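You operate a simulated robot arm through the tools that you are given. There is no shell and no other tool.

The job below is to be done with a simulated robot arm. You get a single attempt, and the scene is never put back.

## Task
Switch the note counter on, turn UV on and count the purple notes.
Fine: work at the side desk; leave them in the stacker with the count showing.

The check looks at the end state, three seconds after you hand in, the way a careful person would. Anything else that was tipped, shoved, dropped, spilled or broken makes it a failure.

## Robot
A 6-joint arm with a two-finger parallel gripper, fixed in place. Base frame: the origin is at the foot of the arm, x ahead of it, y to its left, z up. Lengths are in cm, angles in degrees, forces in N, time in s.
With the tool pointing down near the work surface it reaches from about 26 to 68 cm from the base axis. Its first joint turns from -66.0 to 66.0 degrees. Payload 2.9 kg.
Tool frame: the origin (TCP) lies between the finger pads and is the grasp point; the fingertips stand 3 cm ahead of it; z points along the fingers, y is the line along which they close. The gripper opens to 11 cm. The fingers are 2 cm wide and 1 cm thick; the gripper's body (4.8 by 11.2 cm) begins 5.5 cm behind the TCP.
Orientation is told as [roll, pitch, yaw] about the base's x, y, z axes, in that order, counted from this pose: with the fingers straight down and closing along the base's y, the tool's x points along the base's -x, its y along +y and its z along -z.

## Interface
- The arm moves only by the tool move_arm. Its argument "plan" is a list of rows, each a list of 3 entries, a list of its own where there are three numbers: the shift along the tool's x, y, z in units of 20 mm (1.0 is 20 mm), then the turn, a rotation vector about the tool's x, y, z in units of 6 degrees (1.0 is 6 degrees), then the finger opening in cm, from 0 to 11. In form: [[[dx, dy, dz], [rx, ry, rz], grip], ...]. A call has 1 to 20 rows; each row shifts and turns the commanded pose from where the row before left it, along the tool's axes as they then stand. A call with a number of a shift or a turn outside -1 to 1 is refused whole. Rows are played at 5 a second. More than 5 cm and 8.6 degrees between two rows, or a gripper value outside its range, and nothing of the call is played. Where a pose cannot be reached the arm comes as near as it can. A force on the tool above 40 N (or 10 N above the force at the start of the call, whichever is more), or a blocked arm, ends the call early, and 0.2 s more pass. The fingers move at their own pace (about 10.8 cm/s each) and stop on an object; they squeeze with about 39 N. The grip force told is the motor's: it shows also when the fingers shut on nothing. Time passes only in rows, and 0.2 s behind the last, so rows that do not move let the fingers close. The reply holds the time, the measured pose of the TCP, the force on the tool along the base axes, the opening and the grip force, in the units named above and with some noise, with the torque about the TCP (base axes, N m) and any sound that the robot's microphone picked up.
- Cameras (640 x 400 px; columns grow to the right, rows downward): "scene" is fixed at [8.36, 43.5, 139.03]; the picture's right is [-0.72, -0.70, 0.00], its down [-0.37, 0.38, -0.85] and it looks along [0.59, -0.61, -0.52] (base axes); focal length 214 px, centre (320, 200). "wrist" rides on the gripper at [7.2, 1.7, -10.3] in the tool frame; the picture's right is [-0.23, 0.97, 0.00], its down [-0.76, -0.18, -0.62] and it looks along [-0.61, -0.14, 0.78] (tool axes); focal length 222 px, centre (320, 200). There is no depth. A picture from a camera that has moved, and an enlarged one, comes with that camera's place and axes in the base frame and with its lens.
- capture(camera): a new picture of that camera. It takes no simulated time.
- close_up(camera, box): a new picture of the part [left, top, right, bottom] of that camera's present view, enlarged. It takes no simulated time.
- close_job(): hands the job in; it is judged then, once.

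Nothing tells you positions but the pictures and the camera data. Unless the task says otherwise, let go and move clear before handing in.

The tools are called after "Emit:" by a JSON object that holds its "fn" and its "kwargs". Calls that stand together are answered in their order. move_arm: Moves the arm, as the interface text tells. Its arguments: {"type":"object","properties":{"plan":{"type":"array"}},"required":["plan"]} The other tools are called the same way: capture (camera) takes a picture; close_up (camera, box) takes an enlarged picture of a part of a camera's view; close_job () hands the job in.

At the start:

```text
t: 0.0
ee_pos: [35.17, 6.68, 124.85]
orientation: [0.0, 0.0, 0.0]
force: [-0.4, 0.8, 0.3]
torque: [0.03, 0.0, 0.0]
gripper_width: 10.98
grasp_force: 0.1
```

scene: 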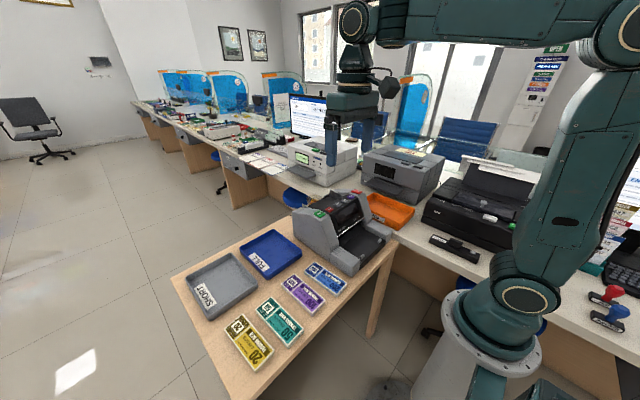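
wrist: 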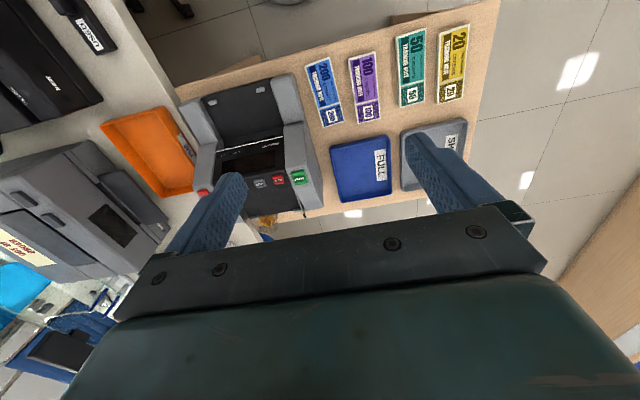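

I see a side desk with a note counter, two trays (SHORT, FULL) and four note bundles (blue, purple, green, yellow). I'll look closer before moving.

Emit:
{"fn": "close_up", "kwargs": {"camera": "scene", "box": [280, 170, 410, 280]}}

Emit:
{"fn": "close_up", "kwargs": {"camera": "wrist", "box": [170, 60, 340, 230]}}

Emit:
{"fn": "close_up", "kwargs": {"camera": "wrist", "box": [290, 20, 480, 140]}}

Emit:
{"fn": "close_up", "kwargs": {"camera": "scene", "box": [170, 220, 360, 380]}}

```text
3.64 times, centred on (345, 225) of scene
camera zoom: at [8.36, 43.5, 139.03], right [-0.72, -0.7, 0.0], down [-0.37, 0.38, -0.85], along [0.59, -0.61, -0.52], focal length 780 px, centre (229, 109)
```

zoom: 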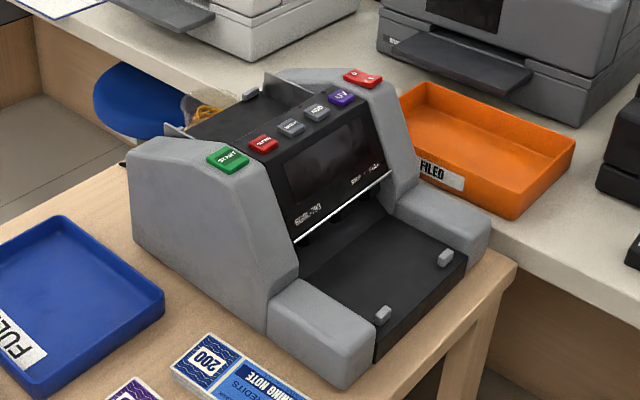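

```text
2.35 times, centred on (255, 145) of wrist
camera zoom: at [27.96, 8.48, 135.15], right [0.23, 0.97, 0.0], down [0.76, -0.18, 0.62], along [0.61, -0.14, -0.78], focal length 523 px, centre (473, 329)
```

zoom: 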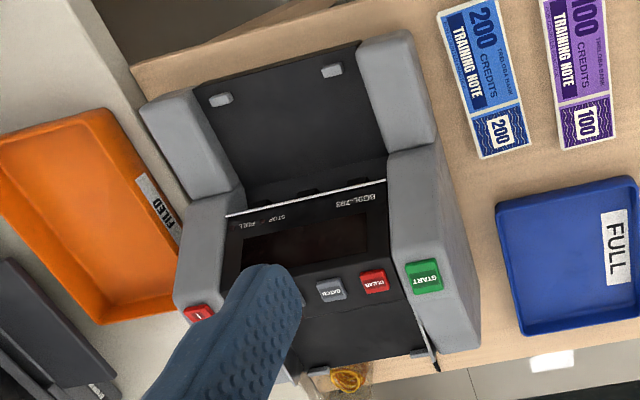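

```text
3.33 times, centred on (385, 80) of wrist
camera zoom: at [27.96, 8.48, 135.15], right [0.23, 0.97, 0.0], down [0.76, -0.18, 0.62], along [0.61, -0.14, -0.78], focal length 740 px, centre (103, 600)
```

zoom: 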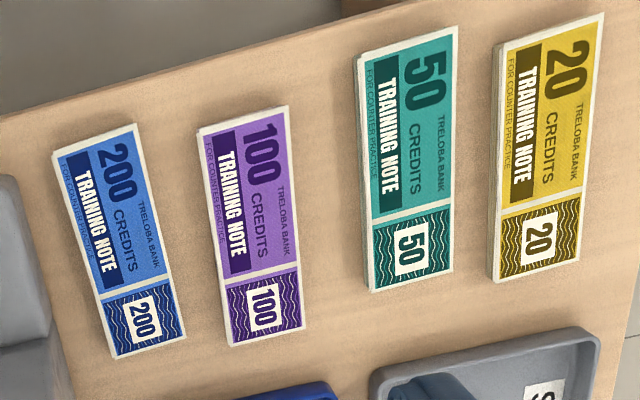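

```text
2.50 times, centred on (265, 300) of scene
camera zoom: at [8.36, 43.5, 139.03], right [-0.72, -0.7, 0.0], down [-0.37, 0.38, -0.85], along [0.59, -0.61, -0.52], focal length 536 px, centre (458, -50)
```

zoom: 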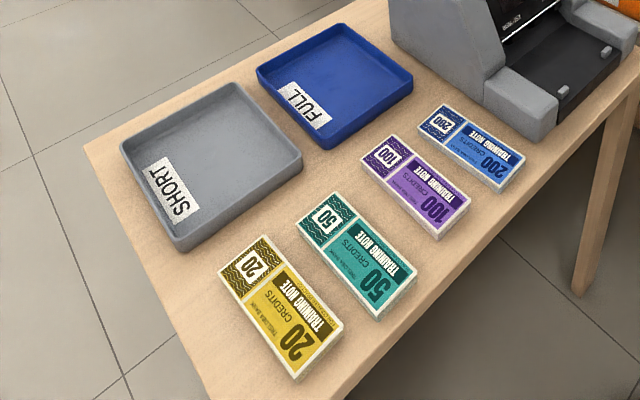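

The purple pack sits at about x 36–51, y 13.5–19.5, top z≈76.6, with its long side along x. The counter faces the robot, so I want a better look at its hopper, buttons and switch before moving.

Emit:
{"fn": "close_up", "kwargs": {"camera": "scene", "box": [310, 180, 370, 218]}}

Emit:
{"fn": "close_up", "kwargs": {"camera": "scene", "box": [275, 265, 335, 303]}}

Emit:
{"fn": "close_up", "kwargs": {"camera": "wrist", "box": [185, 160, 325, 248]}}

```text
10.53 times, centred on (340, 199) of scene
camera zoom: at [8.36, 43.5, 139.03], right [-0.72, -0.7, 0.0], down [-0.37, 0.38, -0.85], along [0.59, -0.61, -0.52], focal length 2258 px, centre (110, 210)
```

zoom: 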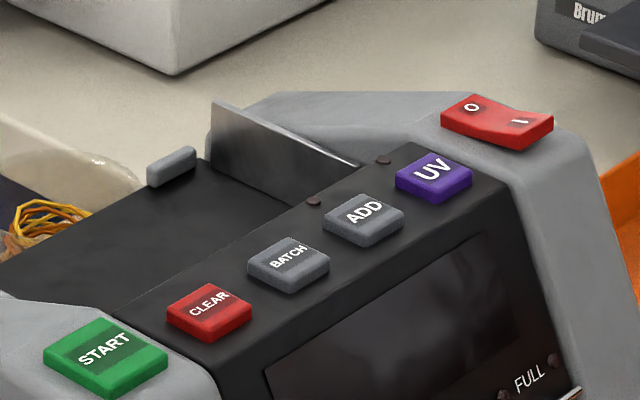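

```text
10.53 times, centred on (305, 284) of scene
camera zoom: at [8.36, 43.5, 139.03], right [-0.72, -0.7, 0.0], down [-0.37, 0.38, -0.85], along [0.59, -0.61, -0.52], focal length 2258 px, centre (478, -684)
```

zoom: 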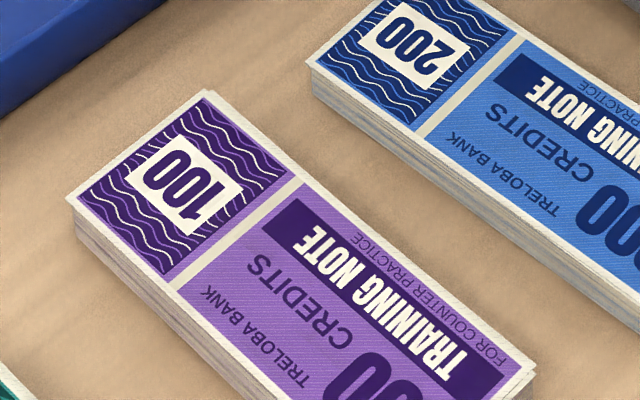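

```text
4.55 times, centred on (255, 204) of wrist
camera zoom: at [27.96, 8.48, 135.15], right [0.23, 0.97, 0.0], down [0.76, -0.18, 0.62], along [0.61, -0.14, -0.78], focal length 1010 px, centre (616, 182)
```

zoom: 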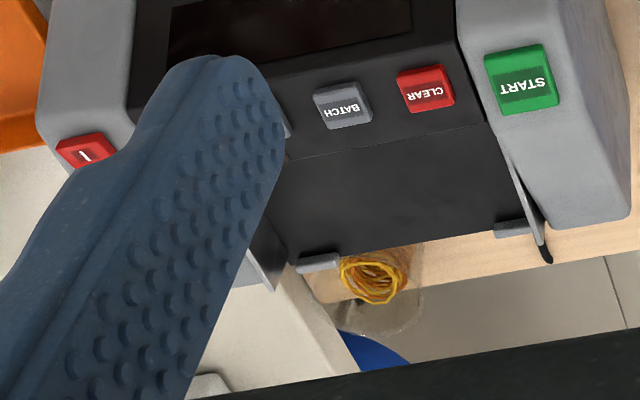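

The rocker (0/1) is at about (51, -23, 96). UV is at about (50.8, -18.2, 95.2) and START at about (51.7, -1.3, 95.5). The hopper is the dark tray behind the buttons. I'll move to a better viewpoint in front of the machine with the fingers closed.

Emit:
{"fn": "move_arm", "kwargs": {"plan": [[[0.33, -0.92, 0.5], [0, 0, 0], 0], [[0.33, -0.92, 0.5], [0, 0, 0], 0], [[0.33, -0.92, 0.5], [0, 0, 0], 0], [[0.33, -0.92, 0.5], [0, 0, 0], 0], [[0.33, -0.92, 0.5], [0, 0, 0], 0], [[0.33, -0.92, 0.5], [0, 0, 0], 0], [[0.33, -0.92, 0.5], [0, 0, 0], 0], [[0.33, -0.92, 0.5], [0, 0, 0], 0], [[0, 0, 0], [0, 0, 0], 0]]}}

Emit:
{"fn": "capture", "kwargs": {"camera": "wrist"}}

Emit:
{"fn": "capture", "kwargs": {"camera": "scene"}}

```text
t: 2.0
ee_pos: [30.01, -7.82, 116.77]
orientation: [0.1, 0.0, 0.0]
force: [-1.0, -0.4, 0.5]
torque: [-0.01, -0.01, 0.0]
gripper_width: 0.01
grasp_force: 37.6
```

```text
taken
camera wrist: at [22.69, -6.18, 127.22], right [0.23, 0.97, 0.0], down [0.76, -0.18, 0.62], along [0.61, -0.14, -0.78], focal length 222 px, centre (320, 200)
```

wrist: 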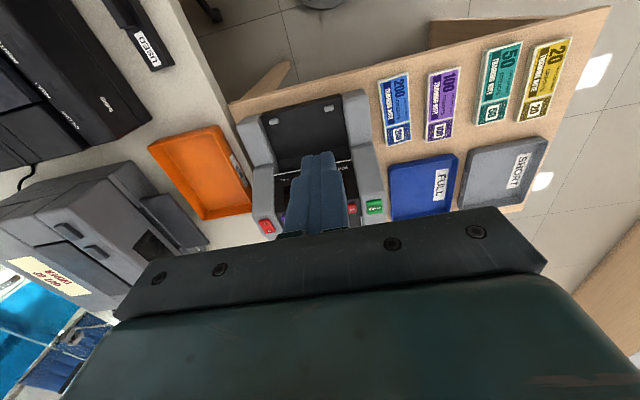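

```text
taken
```

scene: 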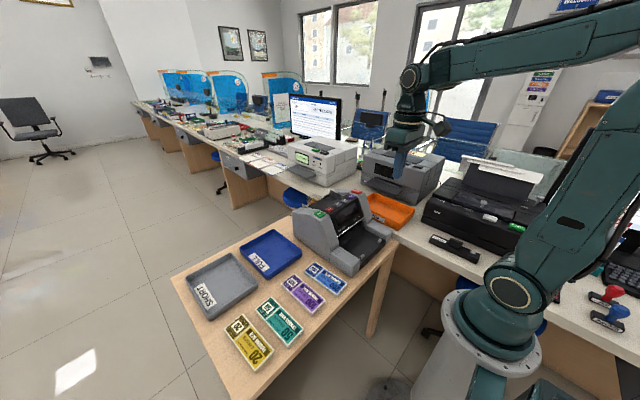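

The fingers block the middle of the view, but the switch and START are visible. I'll zoom in on the switch to pin down its place.

Emit:
{"fn": "close_up", "kwargs": {"camera": "wrist", "box": [230, 180, 310, 240]}}

Emit:
{"fn": "close_up", "kwargs": {"camera": "scene", "box": [340, 180, 370, 200]}}

Emit:
{"fn": "close_up", "kwargs": {"camera": "wrist", "box": [230, 80, 400, 240]}}

```text
6.67 times, centred on (270, 210) of wrist
camera zoom: at [22.69, -6.18, 127.22], right [0.23, 0.97, 0.0], down [0.76, -0.18, 0.62], along [0.61, -0.14, -0.78], focal length 1481 px, centre (653, 133)
```

zoom: 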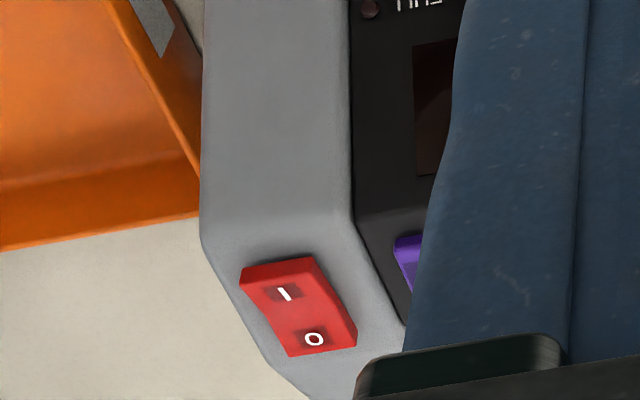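

```text
16.00 times, centred on (355, 190) of scene
camera zoom: at [8.36, 43.5, 139.03], right [-0.72, -0.7, 0.0], down [-0.37, 0.38, -0.85], along [0.59, -0.61, -0.52], focal length 3432 px, centre (-240, 360)
```

zoom: 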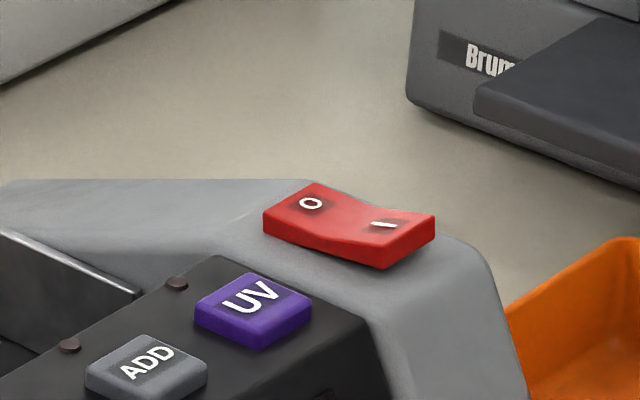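

```text
2.50 times, centred on (315, 160) of wrist
camera zoom: at [22.69, -6.18, 127.22], right [0.23, 0.97, 0.0], down [0.76, -0.18, 0.62], along [0.61, -0.14, -0.78], focal length 555 px, centre (332, 300)
```

zoom: 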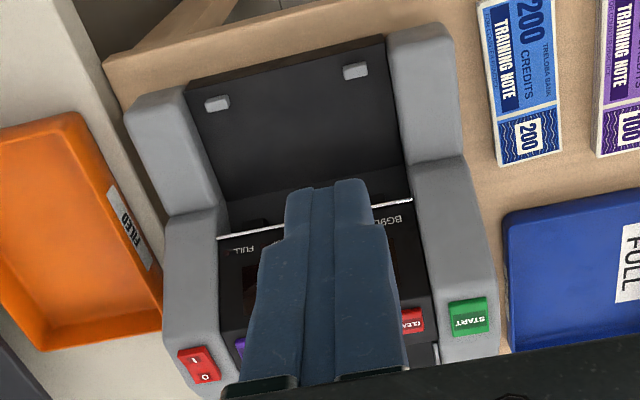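

The "I" end of the rocker is at about (50.8, -23.9, 95.6) and the "O" end at about (53.1, -23.9, 95.3). Next I'll hover above the I end with closed fingers.

Emit:
{"fn": "move_arm", "kwargs": {"plan": [[[-0.918, -0.732, 0.5], [0, 0, 0], 0], [[-0.918, -0.732, 0.5], [0, 0, 0], 0], [[-0.918, -0.732, 0.5], [0, 0, 0], 0], [[-0.918, -0.732, 0.5], [0, 0, 0], 0], [[-0.918, -0.732, 0.5], [0, 0, 0], 0], [[-0.918, -0.732, 0.5], [0, 0, 0], 0], [[-0.918, -0.732, 0.5], [0, 0, 0], 0], [[-0.918, -0.732, 0.5], [0, 0, 0], 0], [[-0.918, -0.732, 0.5], [0, 0, 0], 0], [[-0.918, -0.732, 0.5], [0, 0, 0], 0], [[-0.918, -0.732, 0.5], [0, 0, 0], 0], [[0, 0, 0], [0, 0, 0], 0], [[0, 0, 0.5], [0, 0, 0], 0]]}}

Emit:
{"fn": "close_up", "kwargs": {"camera": "wrist", "box": [230, 60, 390, 180]}}

Emit:
{"fn": "close_up", "kwargs": {"camera": "scene", "box": [300, 130, 400, 220]}}

Emit:
{"fn": "capture", "kwargs": {"camera": "wrist"}}

```text
t: 4.8
ee_pos: [50.16, -23.92, 104.82]
orientation: [0.1, 0.1, 0.0]
force: [-0.7, 0.8, 0.5]
torque: [0.0, 0.01, 0.0]
gripper_width: 0.02
grasp_force: 37.9
```

```text
3.33 times, centred on (310, 120) of wrist
camera zoom: at [42.9, -22.28, 115.16], right [0.23, 0.97, 0.0], down [0.76, -0.18, 0.62], along [0.61, -0.14, -0.78], focal length 740 px, centre (353, 467)
```

zoom: 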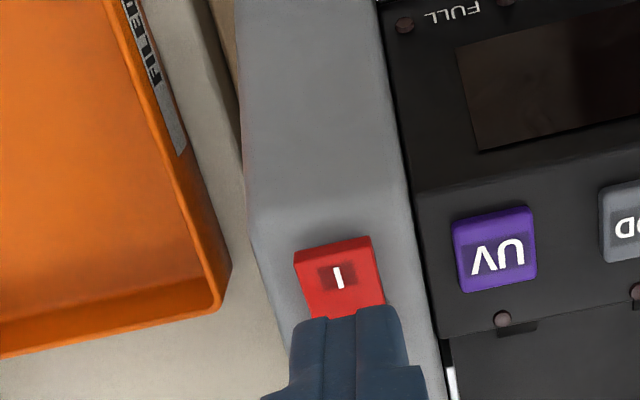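

```text
4.44 times, centred on (350, 175) of scene
camera zoom: at [8.36, 43.5, 139.03], right [-0.72, -0.7, 0.0], down [-0.37, 0.38, -0.85], along [0.59, -0.61, -0.52], focal length 953 px, centre (187, 311)
```

zoom: 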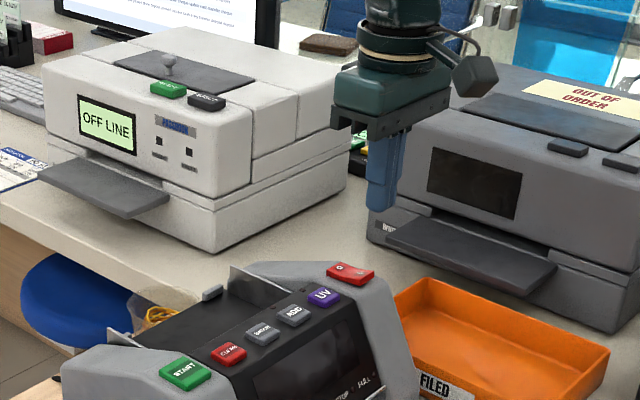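

```text
taken
camera wrist: at [42.9, -22.28, 115.16], right [0.23, 0.97, 0.0], down [0.76, -0.18, 0.62], along [0.61, -0.14, -0.78], focal length 222 px, centre (320, 200)
```

wrist: 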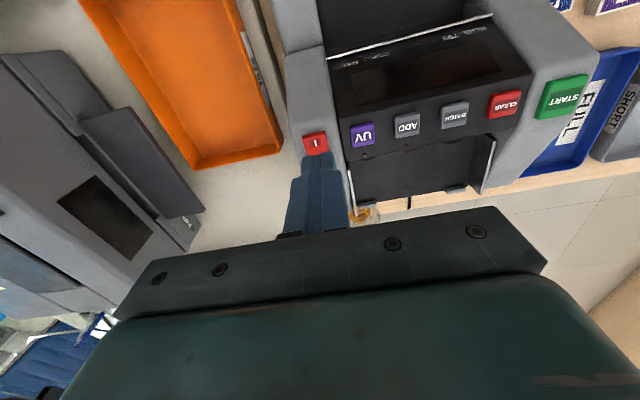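

Using this nearer view, the rocker's I end is at about (51.6, -24.7, 95), UV at about (52.2, -20.0, 94) and START at about (52.9, -2.4, 94). I'll correct the hover and go down in steps.

Emit:
{"fn": "move_arm", "kwargs": {"plan": [[[-0.5, -0.4, 0.5], [0, 0, 0], 0], [[0, 0, 0.8], [0, 0, 0], 0], [[0, 0, 0.8], [0, 0, 0], 0], [[0, 0, 0.3], [0, 0, 0], 0], [[0, 0, 0.1], [0, 0, 0], 0], [[0, 0, 0], [0, 0, 0], 0]]}}

Emit:
{"fn": "close_up", "kwargs": {"camera": "wrist", "box": [230, 60, 390, 180]}}

Emit:
{"fn": "close_up", "kwargs": {"camera": "scene", "box": [330, 160, 380, 200]}}

```text
t: 6.2
ee_pos: [51.09, -24.95, 99.75]
orientation: [0.1, -0.1, 0.0]
force: [-0.5, -0.6, -0.2]
torque: [0.01, 0.01, -0.01]
gripper_width: 0.01
grasp_force: 37.8
```

```text
3.33 times, centred on (310, 120) of wrist
camera zoom: at [43.99, -23.17, 110.15], right [0.23, 0.97, 0.0], down [0.76, -0.18, 0.62], along [0.61, -0.14, -0.78], focal length 740 px, centre (353, 467)
```

zoom: 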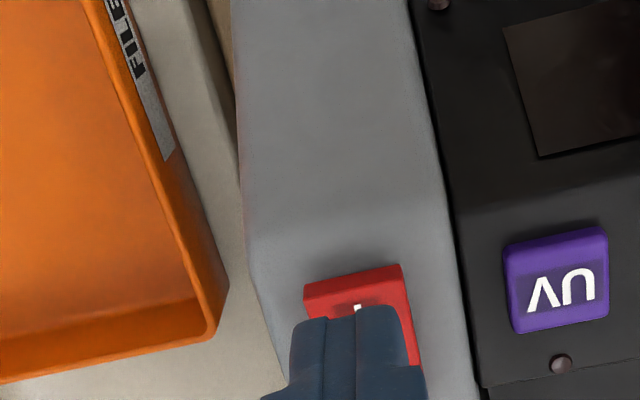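

```text
10.00 times, centred on (355, 180) of scene
camera zoom: at [8.36, 43.5, 139.03], right [-0.72, -0.7, 0.0], down [-0.37, 0.38, -0.85], along [0.59, -0.61, -0.52], focal length 2145 px, centre (-30, 400)
```

zoom: 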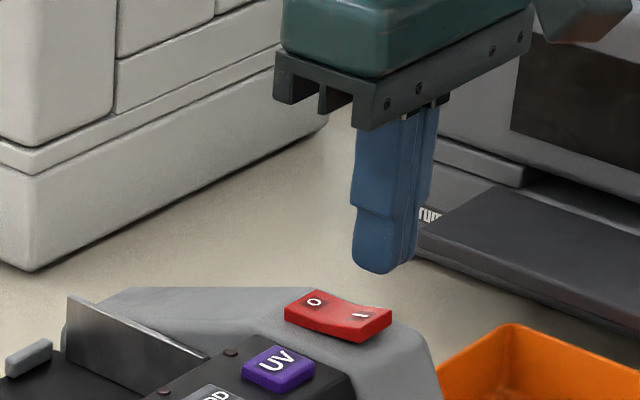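

The fingers are right over the I end. I'll lower slowly and watch the force.

Emit:
{"fn": "move_arm", "kwargs": {"plan": [[[0, 0.1, 0.1], [0, 0, 0], 0], [[0, 0, 0.1], [0, 0, 0], 0], [[0, 0, 0.1], [0, 0, 0], 0], [[0, 0, 0.1], [0, 0, 0], 0], [[0, 0, 0.1], [0, 0, 0], 0], [[0, 0, 0.1], [0, 0, 0], 0], [[0, 0, 0], [0, 0, 0], 0]]}}

```text
t: 7.8
ee_pos: [51.09, -24.65, 98.41]
orientation: [0.0, 0.0, 0.1]
force: [0.2, 0.2, 0.0]
torque: [0.03, 0.0, 0.02]
gripper_width: 0.0
grasp_force: 37.8
```

The tips are at about z 95.4 and there is no contact yet, so I'll keep going down.

Emit:
{"fn": "move_arm", "kwargs": {"plan": [[[0, 0, 0.08], [0, 0, 0], 0], [[0, 0, 0.08], [0, 0, 0], 0], [[0, 0, 0.08], [0, 0, 0], 0], [[0, 0, 0.08], [0, 0, 0], 0], [[0, 0, 0.08], [0, 0, 0], 0], [[0, 0, 0], [0, 0, 0], 0]]}}

Emit:
{"fn": "close_up", "kwargs": {"camera": "scene", "box": [330, 170, 380, 210]}}

```text
t: 9.2
ee_pos: [51.0, -24.56, 97.83]
orientation: [-0.1, 0.0, 0.0]
force: [0.1, -0.2, 0.0]
torque: [0.03, -0.01, -0.01]
gripper_width: 0.0
grasp_force: 37.7
```

```text
10.00 times, centred on (355, 190) of scene
camera zoom: at [8.36, 43.5, 139.03], right [-0.72, -0.7, 0.0], down [-0.37, 0.38, -0.85], along [0.59, -0.61, -0.52], focal length 2145 px, centre (-30, 300)
```

zoom: 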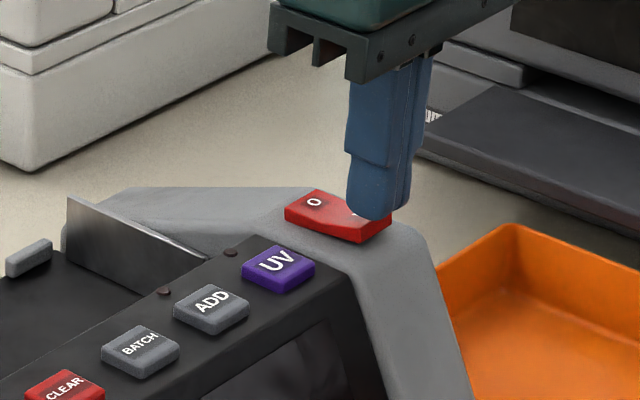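

The fingertip is almost on the rocker, so I'll continue in small steps.

Emit:
{"fn": "move_arm", "kwargs": {"plan": [[[0, 0, 0.06], [0, 0, 0], 0], [[0, 0, 0.06], [0, 0, 0], 0], [[0, 0, 0.06], [0, 0, 0], 0], [[0, 0, 0.06], [0, 0, 0], 0], [[0, 0, 0.06], [0, 0, 0], 0], [[0, 0, 0], [0, 0, 0], 0]]}}

Emit:
{"fn": "close_up", "kwargs": {"camera": "scene", "box": [310, 170, 380, 226]}}

```text
t: 10.6
ee_pos: [51.1, -24.58, 97.27]
orientation: [-0.1, 0.0, 0.0]
force: [-0.6, -0.7, 1.4]
torque: [0.02, 0.02, 0.01]
gripper_width: 0.0
grasp_force: 37.6
```

```text
7.14 times, centred on (345, 198) of scene
camera zoom: at [8.36, 43.5, 139.03], right [-0.72, -0.7, 0.0], down [-0.37, 0.38, -0.85], along [0.59, -0.61, -0.52], focal length 1532 px, centre (141, 214)
```

zoom: 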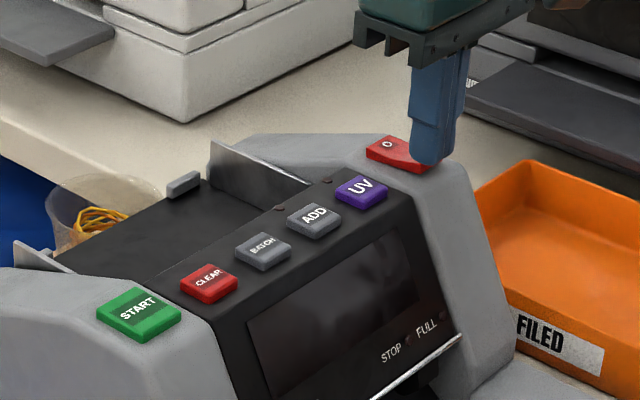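

The force has begun to rise slightly, so the tips are touching at about z 94.3. I'll press further.

Emit:
{"fn": "move_arm", "kwargs": {"plan": [[[0, 0, 0.06], [0, 0, 0], 0], [[0, 0, 0.06], [0, 0, 0], 0], [[0, 0, 0.06], [0, 0, 0], 0], [[0, 0, 0.06], [0, 0, 0], 0], [[0, 0, 0], [0, 0, 0], 0]]}}

Emit:
{"fn": "close_up", "kwargs": {"camera": "scene", "box": [310, 170, 380, 226]}}

```text
t: 11.8
ee_pos: [51.01, -24.61, 96.89]
orientation: [0.0, -0.2, 0.1]
force: [-6.1, 5.6, 16.1]
torque: [0.16, 0.04, 0.06]
gripper_width: 0.0
grasp_force: 37.6
```

```text
7.14 times, centred on (345, 198) of scene
camera zoom: at [8.32, 43.53, 139.02], right [-0.72, -0.7, 0.0], down [-0.37, 0.38, -0.85], along [0.6, -0.61, -0.52], focal length 1532 px, centre (141, 214)
```

zoom: 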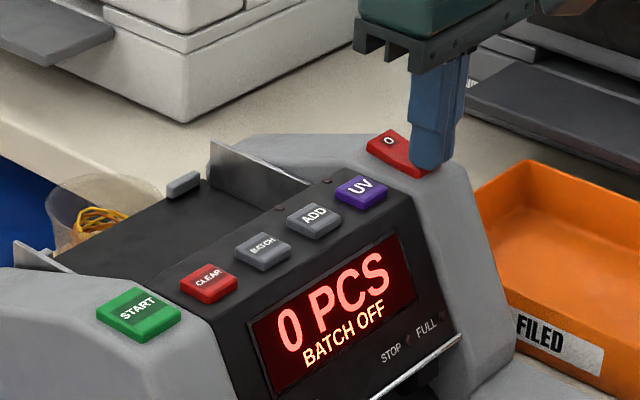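

The counter is on and shows "0 PCS / BATCH OFF". I'll lift off and hover over UV at about (52.3, -20.2).

Emit:
{"fn": "move_arm", "kwargs": {"plan": [[[0, 0, -0.5], [0, 0, 0], 0], [[0, 0, -1], [0, 0, 0], 0], [[-0.3, 1, 0], [0, 0, 0], 0], [[-0.3, 1, 0], [0, 0, 0], 0], [[0, 0.2, 0], [0, 0, 0], 0], [[0, 0, 0], [0, 0, 0], 0]]}}

Emit:
{"fn": "close_up", "kwargs": {"camera": "wrist", "box": [230, 60, 390, 180]}}

Emit:
{"fn": "close_up", "kwargs": {"camera": "scene", "box": [310, 170, 380, 226]}}

```text
t: 13.2
ee_pos: [52.3, -20.27, 99.8]
orientation: [0.1, 0.0, 0.0]
force: [0.1, 0.3, 0.4]
torque: [0.01, 0.01, -0.01]
gripper_width: 0.0
grasp_force: 37.9
```

```text
3.33 times, centred on (310, 120) of wrist
camera zoom: at [45.12, -18.58, 110.18], right [0.23, 0.97, 0.0], down [0.76, -0.18, 0.62], along [0.61, -0.14, -0.78], focal length 740 px, centre (353, 467)
```

zoom: 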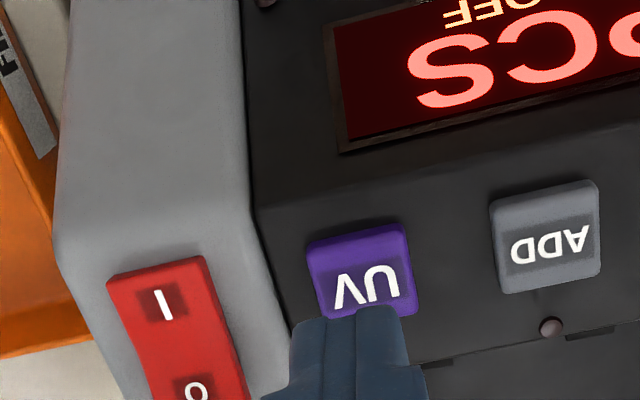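

```text
7.14 times, centred on (345, 198) of scene
camera zoom: at [8.36, 43.5, 139.03], right [-0.72, -0.7, 0.0], down [-0.37, 0.38, -0.85], along [0.59, -0.61, -0.52], focal length 1532 px, centre (141, 214)
```

zoom: 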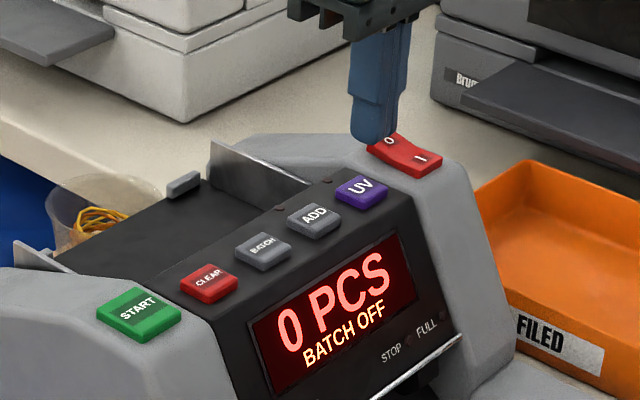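

UV's centre works out to (52.4, -20.0), so the fingers are lined up. I'll descend.

Emit:
{"fn": "move_arm", "kwargs": {"plan": [[[0, 0.1, 0.5], [0, 0, 0], 0], [[0, 0, 0.4], [0, 0, 0], 0], [[0, 0, 0.1], [0, 0, 0], 0], [[0, 0, 0.1], [0, 0, 0], 0], [[0, 0, 0.06], [0, 0, 0], 0], [[0, 0, 0.06], [0, 0, 0], 0], [[0, 0, 0.06], [0, 0, 0], 0], [[0, 0, 0], [0, 0, 0], 0]]}}

Emit:
{"fn": "close_up", "kwargs": {"camera": "scene", "box": [310, 170, 380, 226]}}

```text
t: 15.0
ee_pos: [52.34, -20.01, 97.24]
orientation: [0.1, 0.0, 0.0]
force: [-0.3, -0.4, 0.7]
torque: [0.0, 0.0, 0.01]
gripper_width: 0.01
grasp_force: 38.1
```

```text
7.14 times, centred on (345, 198) of scene
camera zoom: at [8.36, 43.5, 139.03], right [-0.72, -0.7, 0.0], down [-0.37, 0.38, -0.85], along [0.59, -0.61, -0.52], focal length 1532 px, centre (141, 214)
```

zoom: 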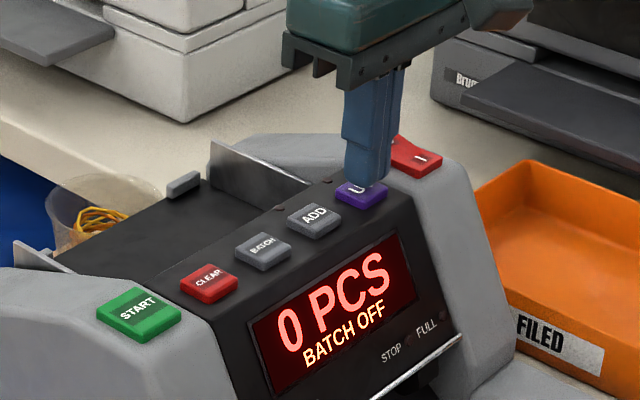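

The tip is just above UV. I'll go on in small steps and stop as soon as the press registers.

Emit:
{"fn": "move_arm", "kwargs": {"plan": [[[0, 0, 0.06], [0, 0, 0], 0], [[0, 0, 0.06], [0, 0, 0], 0], [[0, 0, 0.06], [0, 0, 0], 0], [[0, 0, 0], [0, 0, 0], 0]]}}

Emit:
{"fn": "close_up", "kwargs": {"camera": "scene", "box": [310, 170, 380, 226]}}

```text
t: 16.0
ee_pos: [52.46, -20.02, 96.75]
orientation: [0.1, 0.0, 0.1]
force: [-0.6, -0.2, 0.2]
torque: [0.0, 0.0, -0.01]
gripper_width: 0.0
grasp_force: 37.4
```

```text
7.14 times, centred on (345, 198) of scene
camera zoom: at [8.36, 43.5, 139.03], right [-0.72, -0.7, 0.0], down [-0.37, 0.38, -0.85], along [0.59, -0.61, -0.52], focal length 1532 px, centre (141, 214)
```

zoom: 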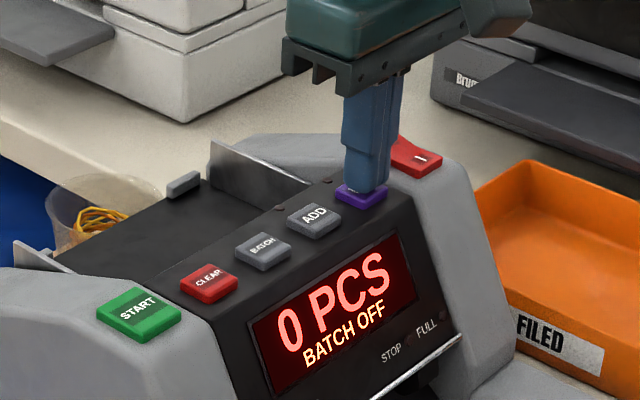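

There is still no contact force, so I'll keep going down.

Emit:
{"fn": "move_arm", "kwargs": {"plan": [[[0, 0, 0.06], [0, 0, 0], 0], [[0, 0, 0.06], [0, 0, 0], 0], [[0, 0, 0.06], [0, 0, 0], 0], [[0, 0, 0], [0, 0, 0], 0]]}}

Emit:
{"fn": "close_up", "kwargs": {"camera": "scene", "box": [310, 170, 380, 226]}}

```text
t: 17.0
ee_pos: [52.29, -19.99, 96.53]
orientation: [0.0, 0.0, 0.1]
force: [-0.3, -0.4, 0.7]
torque: [-0.03, -0.01, -0.01]
gripper_width: 0.0
grasp_force: 37.6
heard: click
```

```text
7.14 times, centred on (345, 198) of scene
camera zoom: at [8.36, 43.5, 139.03], right [-0.72, -0.7, 0.0], down [-0.37, 0.38, -0.85], along [0.59, -0.61, -0.52], focal length 1532 px, centre (141, 214)
```

zoom: 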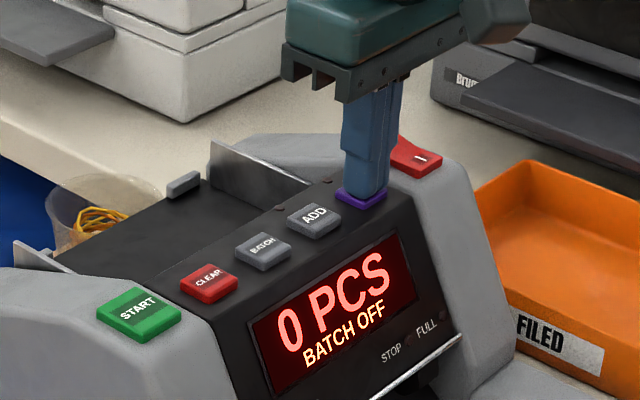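

I heard a click. I'll lift off and check for a UV indicator.

Emit:
{"fn": "move_arm", "kwargs": {"plan": [[[0, 0, -0.5], [0, 0, 0], 0], [[0, 0, -1], [0, 0, 0], 0], [[0, 0, -1], [0, 0, 0], 0], [[0, 0, 0], [0, 0, 0], 0]]}}

Emit:
{"fn": "close_up", "kwargs": {"camera": "wrist", "box": [200, 20, 440, 200]}}

Emit:
{"fn": "close_up", "kwargs": {"camera": "scene", "box": [310, 170, 380, 226]}}

Emit:
{"fn": "close_up", "kwargs": {"camera": "scene", "box": [335, 185, 365, 205]}}

```text
t: 18.0
ee_pos: [52.32, -19.94, 101.35]
orientation: [0.0, 0.0, 0.0]
force: [0.1, 1.0, 0.1]
torque: [0.0, -0.03, 0.01]
gripper_width: 0.01
grasp_force: 37.9
```

```text
2.22 times, centred on (320, 110) of wrist
camera zoom: at [45.13, -18.29, 111.78], right [0.23, 0.97, 0.0], down [0.76, -0.18, 0.62], along [0.61, -0.14, -0.78], focal length 494 px, centre (320, 400)
```

zoom: 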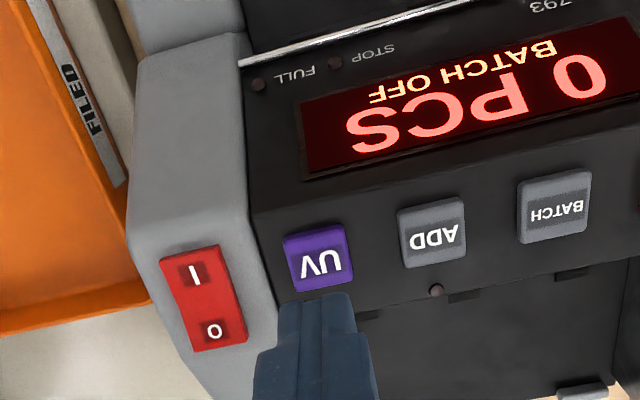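

```text
7.14 times, centred on (345, 198) of scene
camera zoom: at [8.36, 43.5, 139.03], right [-0.72, -0.7, 0.0], down [-0.37, 0.38, -0.85], along [0.59, -0.61, -0.52], focal length 1532 px, centre (141, 214)
```

zoom: 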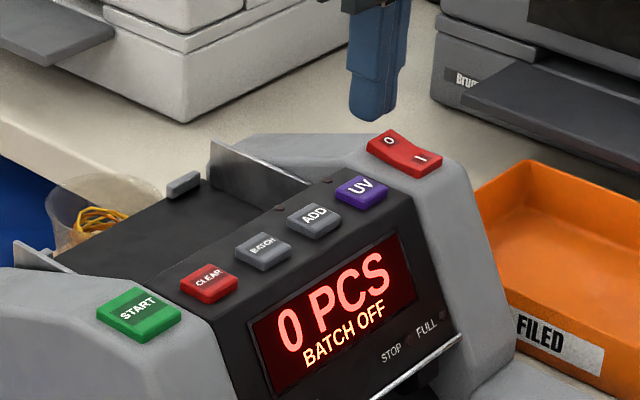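

```text
16.00 times, centred on (350, 195) of scene
camera zoom: at [8.36, 43.5, 139.03], right [-0.72, -0.7, 0.0], down [-0.37, 0.38, -0.85], along [0.59, -0.61, -0.52], focal length 3432 px, centre (-160, 280)
```

zoom: 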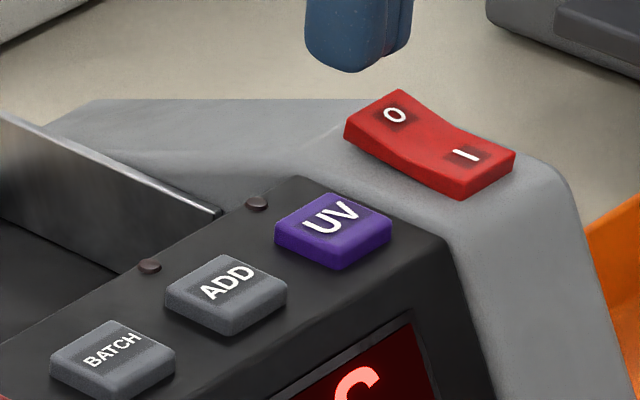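

The small lamp behind UV looks dark, so that press may have been too shallow. I'll press again, more firmly, and watch the lamp.

Emit:
{"fn": "move_arm", "kwargs": {"plan": [[[0, 0, 1], [0, 0, 0], 0], [[0, 0, 1], [0, 0, 0], 0], [[0, 0, 0.2], [0, 0, 0], 0], [[0, 0, 0.1], [0, 0, 0], 0], [[0, 0, 0.08], [0, 0, 0], 0], [[0, 0, 0.06], [0, 0, 0], 0], [[0, 0, 0], [0, 0, 0], 0]]}}

Emit:
{"fn": "close_up", "kwargs": {"camera": "scene", "box": [335, 185, 365, 205]}}

Emit:
{"fn": "close_up", "kwargs": {"camera": "scene", "box": [310, 170, 380, 226]}}

```text
t: 19.6
ee_pos: [52.32, -19.98, 96.54]
orientation: [0.0, 0.0, -0.1]
force: [-0.3, 0.0, 0.2]
torque: [-0.01, -0.01, 0.0]
gripper_width: 0.0
grasp_force: 37.8
```

```text
16.00 times, centred on (350, 195) of scene
camera zoom: at [8.36, 43.5, 139.03], right [-0.72, -0.7, 0.0], down [-0.37, 0.38, -0.85], along [0.59, -0.61, -0.52], focal length 3432 px, centre (-160, 280)
```

zoom: 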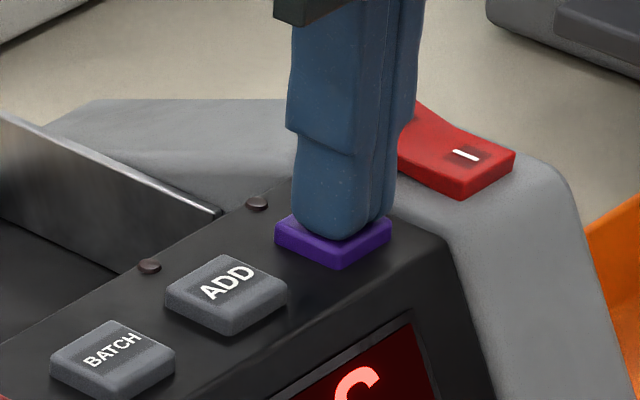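

```text
7.14 times, centred on (345, 198) of scene
camera zoom: at [8.36, 43.5, 139.03], right [-0.72, -0.7, 0.0], down [-0.37, 0.38, -0.85], along [0.59, -0.61, -0.52], focal length 1532 px, centre (141, 214)
```

zoom: 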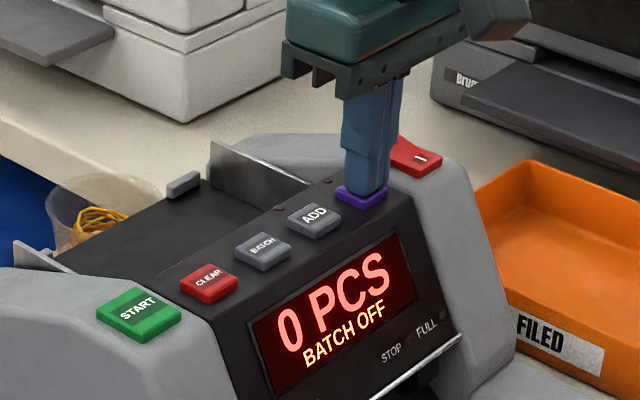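

No press has registered yet, so I'll go a bit deeper.

Emit:
{"fn": "move_arm", "kwargs": {"plan": [[[0, 0, 0.06], [0, 0, 0], 0], [[0, 0, 0.06], [0, 0, 0], 0], [[0, 0, 0], [0, 0, 0], 0]]}}

Emit:
{"fn": "close_up", "kwargs": {"camera": "scene", "box": [335, 185, 365, 205]}}

Emit:
{"fn": "close_up", "kwargs": {"camera": "scene", "box": [310, 170, 380, 226]}}

```text
t: 20.4
ee_pos: [52.42, -19.96, 96.36]
orientation: [0.0, -0.1, 0.0]
force: [0.4, -1.2, 2.1]
torque: [-0.04, -0.01, -0.01]
gripper_width: 0.01
grasp_force: 37.2
heard: click
```

```text
16.00 times, centred on (350, 195) of scene
camera zoom: at [8.36, 43.5, 139.03], right [-0.72, -0.7, 0.0], down [-0.37, 0.38, -0.85], along [0.59, -0.61, -0.52], focal length 3432 px, centre (-160, 280)
```

zoom: 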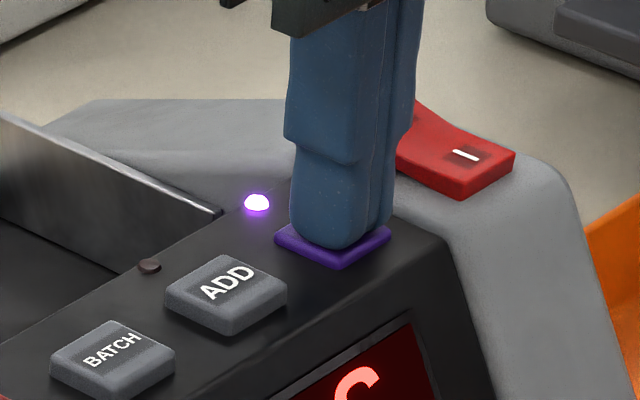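

```text
7.14 times, centred on (345, 198) of scene
camera zoom: at [8.36, 43.5, 139.03], right [-0.72, -0.7, 0.0], down [-0.37, 0.38, -0.85], along [0.59, -0.61, -0.52], focal length 1532 px, centre (141, 214)
```

zoom: 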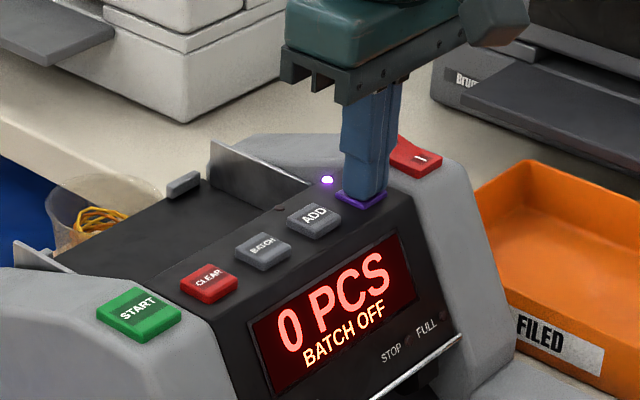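

The UV lamp is now lit. I'll lift straight up quickly and confirm that it stays on.

Emit:
{"fn": "move_arm", "kwargs": {"plan": [[[0, 0, -1], [0, 0, 0], 0], [[0, 0, -1], [0, 0, 0], 0], [[0, 0, -1], [0, 0, 0], 0], [[0, 0, -1], [0, 0, 0], 0], [[0, 0, -1], [0, 0, 0], 0], [[0, 0, 0], [0, 0, 0], 0]]}}

Emit:
{"fn": "close_up", "kwargs": {"camera": "scene", "box": [310, 170, 380, 226]}}

Emit:
{"fn": "capture", "kwargs": {"camera": "wrist"}}

```text
t: 21.8
ee_pos: [52.26, -20.11, 106.42]
orientation: [0.0, -0.1, -0.1]
force: [-0.2, 1.1, 0.1]
torque: [0.01, 0.03, -0.02]
gripper_width: 0.0
grasp_force: 37.7
```

```text
7.14 times, centred on (345, 198) of scene
camera zoom: at [8.36, 43.5, 139.03], right [-0.72, -0.7, 0.0], down [-0.37, 0.38, -0.85], along [0.59, -0.61, -0.52], focal length 1532 px, centre (141, 214)
```

zoom: 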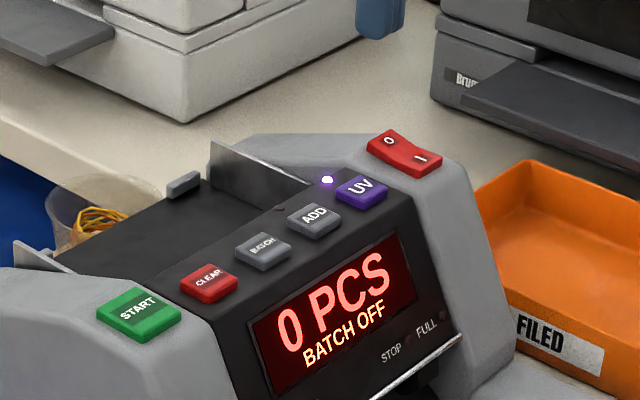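

```text
taken
camera wrist: at [45.14, -18.29, 116.76], right [0.23, 0.97, 0.0], down [0.76, -0.18, 0.62], along [0.61, -0.14, -0.78], focal length 222 px, centre (320, 200)
```

wrist: 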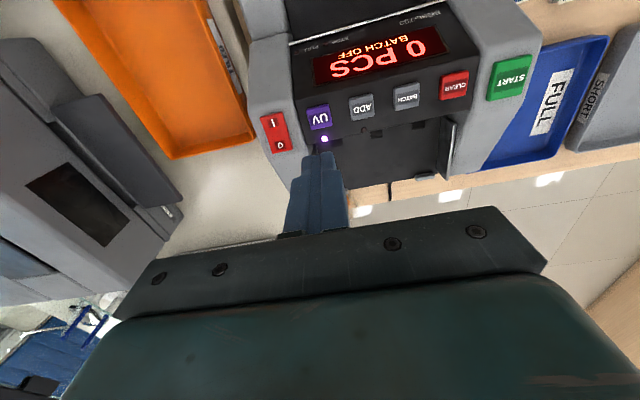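

UV stays lit. Now I'll study the hopper.

Emit:
{"fn": "close_up", "kwargs": {"camera": "wrist", "box": [280, 70, 480, 220]}}

Emit:
{"fn": "close_up", "kwargs": {"camera": "scene", "box": [300, 178, 355, 215]}}

```text
2.67 times, centred on (380, 145) of wrist
camera zoom: at [45.14, -18.29, 116.76], right [0.23, 0.97, 0.0], down [0.76, -0.18, 0.62], along [0.61, -0.14, -0.78], focal length 592 px, centre (160, 347)
```

zoom: 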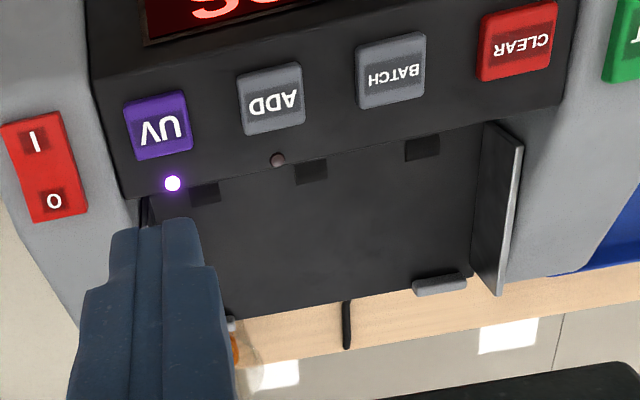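

```text
10.81 times, centred on (328, 196) of scene
camera zoom: at [8.36, 43.5, 139.03], right [-0.72, -0.7, 0.0], down [-0.37, 0.38, -0.85], along [0.59, -0.61, -0.52], focal length 2319 px, centre (239, 238)
```

zoom: 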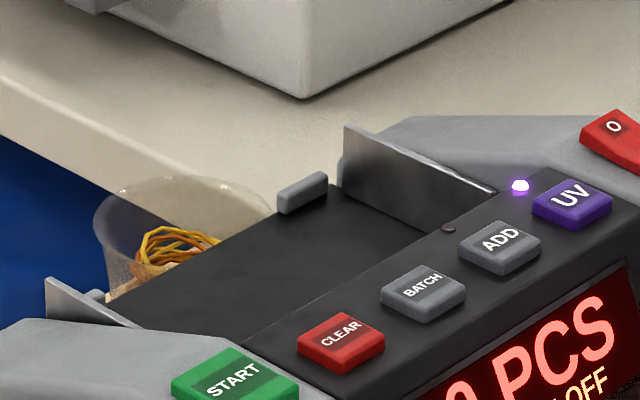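

By triangulation the hopper floor is at about z 88.7, from x≈57 to 66. The guides are at y≈-5.3 and -22.3, with tops at about 91.4, and low stops sit at the rear. The notes must lie with their long side along y, so the gripper needs a 90° yaw. I'll test that turn high above the hopper, which also gives a clear view of it.

Emit:
{"fn": "move_arm", "kwargs": {"plan": [[[-0.87, 0.21, -0.4], [0, 0, 0], 0], [[-0.87, 0.21, -0.4], [0, 0, 0], 0], [[-0.87, 0.21, -0.4], [0, 0, 0], 0], [[-0.87, 0.21, -0.4], [0, 0, 0], 0], [[-0.87, 0.21, -0.4], [0, 0, 0], 0], [[0, 0, 0], [0, 0, 1], 0], [[0, 0, 0], [0, 0, 1], 0], [[0, 0, 0], [0, 0, 1], 0], [[0, 0, 0], [0, 0, 1], 0], [[0, 0, 0], [0, 0, 1], 0], [[0, 0, 0], [0, 0, 1], 0], [[0, 0, 0], [0, 0, 1], 0], [[0, 0, 0], [0, 0, 1], 0], [[0, 0, 0], [0, 0, 1], 0], [[0, 0, 0], [0, 0, 1], 0], [[0, 0, 0], [0, 0, 1], 0], [[0, 0, 0], [0, 0, 1], 0], [[0, 0, 0], [0, 0, 1], 0], [[0, 0, 0], [0, 0, 1], 0], [[0, 0, 0], [0, 0, 1], 0]]}}

Emit:
{"fn": "capture", "kwargs": {"camera": "wrist"}}

```text
t: 26.0
ee_pos: [61.1, -17.92, 110.37]
orientation: [0.0, 0.0, -90.1]
force: [-0.1, 1.4, 0.2]
torque: [0.03, -0.02, -0.02]
gripper_width: 0.0
grasp_force: 37.8
```

```text
taken
camera wrist: at [62.77, -10.63, 120.65], right [0.97, -0.23, 0.0], down [-0.18, -0.76, 0.62], along [-0.14, -0.61, -0.78], focal length 222 px, centre (320, 200)
```

wrist: 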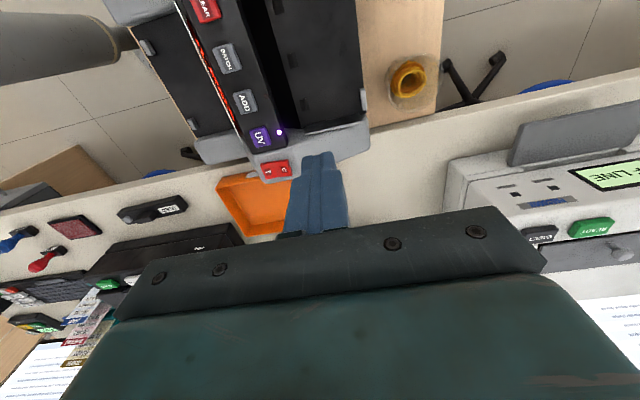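

Emit:
{"fn": "close_up", "kwargs": {"camera": "wrist", "box": [180, 0, 440, 180]}}

```text
2.22 times, centred on (310, 90) of wrist
camera zoom: at [62.77, -10.63, 120.65], right [0.97, -0.23, 0.0], down [-0.18, -0.76, 0.62], along [-0.14, -0.61, -0.78], focal length 494 px, centre (342, 444)
```

zoom: 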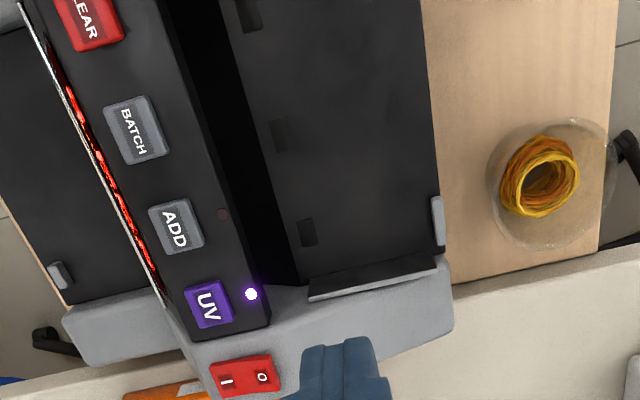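

The turn works. From two views the hopper floor is flat at z≈87.7, x 57.2–67, with guides at y≈-5.1 and -22.1, so a good spot for the pack is about (61.7, -13.55). I'll turn back now and travel to the purple pack.

Emit:
{"fn": "move_arm", "kwargs": {"plan": [[[0, 0, 0], [0, 0, -1], 0], [[0, 0, 0], [0, 0, -1], 0], [[0, 0, 0], [0, 0, -1], 0], [[0, 0, 0], [0, 0, -1], 0], [[0, 0, 0], [0, 0, -1], 0], [[0, 0, 0], [0, 0, -1], 0], [[0, 0, 0], [0, 0, -1], 0], [[0, 0, 0], [0, 0, -1], 0], [[0, 0, 0], [0, 0, -1], 0], [[0, 0, 0], [0, 0, -1], 0], [[0, 0, 0], [0, 0, -1], 0], [[0, 0, 0], [0, 0, -1], 0], [[0, 0, 0], [0, 0, -1], 0], [[0, 0, 0], [0, 0, -1], 0], [[0, 0, 0], [0, 0, -1], 0], [[0.5, 0.95, 0], [0, 0, 0], 0], [[0.5, 0.95, 0], [0, 0, 0], 0], [[0.5, 0.95, 0], [0, 0, 0], 0], [[0.5, 0.95, 0], [0, 0, 0], 0], [[0.5, 0.95, 0], [0, 0, 0], 0]]}}

Emit:
{"fn": "move_arm", "kwargs": {"plan": [[[0.5, 0.95, 0], [0, 0, 0], 0], [[0.5, 0.95, 0], [0, 0, 0], 0], [[0.5, 0.95, 0], [0, 0, 0], 0], [[0.5, 0.95, 0], [0, 0, 0], 0], [[0.5, 0.95, 0], [0, 0, 0], 0], [[0.5, 0.95, 0], [0, 0, 0], 0], [[0.5, 0.95, 0], [0, 0, 0], 0], [[0.5, 0.95, 0], [0, 0, 0], 8], [[0.5, 0.95, 0], [0, 0, 0], 8], [[0.5, 0.95, 0], [0, 0, 0], 8], [[0.5, 0.95, 0], [0, 0, 0], 8], [[0.5, 0.95, 0], [0, 0, 0], 8], [[0.45, 1, 0.5], [0, 0, 0], 8], [[0, 0, 1], [0, 0, 0], 8], [[0, 0, 1], [0, 0, 0], 8], [[0, 0, 1], [0, 0, 0], 8], [[0, 0, 1], [0, 0, 0], 8], [[0, 0, 1], [0, 0, 0], 8], [[0, 0, 1], [0, 0, 0], 8], [[0, 0, 0], [0, 0, 0], 8]]}}

Emit:
{"fn": "capture", "kwargs": {"camera": "wrist"}}

Emit:
{"fn": "capture", "kwargs": {"camera": "scene"}}

```text
t: 30.2
ee_pos: [56.02, -8.46, 110.27]
orientation: [0.0, 0.0, 0.1]
force: [0.9, 0.1, 0.3]
torque: [0.05, 0.01, 0.0]
gripper_width: 0.0
grasp_force: 38.1
```

```text
t: 34.4
ee_pos: [43.13, 16.28, 97.2]
orientation: [0.0, 0.0, 0.0]
force: [0.1, -0.9, 1.0]
torque: [0.01, -0.01, -0.01]
gripper_width: 8.0
grasp_force: 0.0
```

```text
taken
camera wrist: at [35.98, 18.01, 107.64], right [0.23, 0.97, 0.0], down [0.76, -0.18, 0.62], along [0.61, -0.14, -0.78], focal length 222 px, centre (320, 200)
```

wrist: 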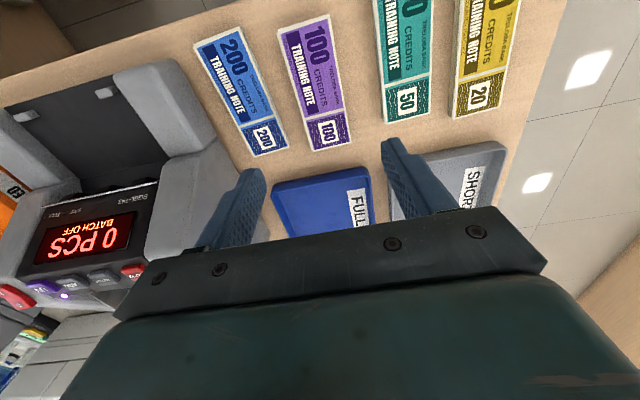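

```text
taken
```

scene: 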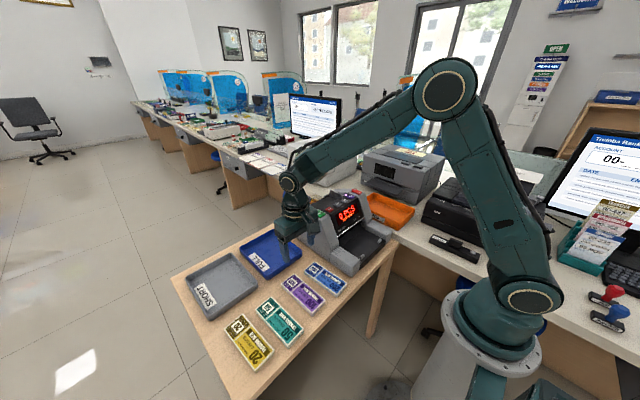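

Now I'll zoom in on the pack to fix its exact place.

Emit:
{"fn": "close_up", "kwargs": {"camera": "wrist", "box": [180, 0, 400, 165]}}

```text
2.42 times, centred on (290, 82) of wrist
camera zoom: at [35.98, 18.01, 107.64], right [0.23, 0.97, 0.0], down [0.76, -0.18, 0.62], along [0.61, -0.14, -0.78], focal length 538 px, centre (393, 485)
```

zoom: 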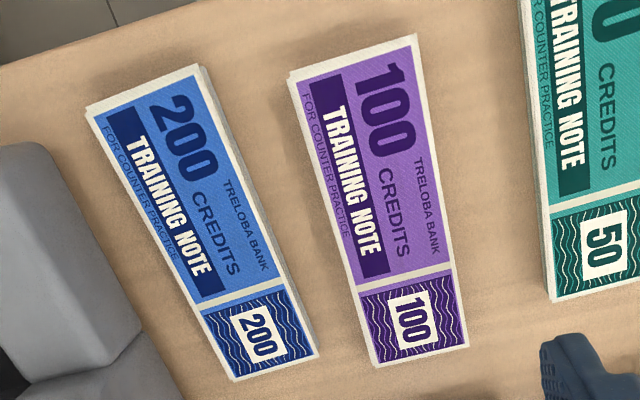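

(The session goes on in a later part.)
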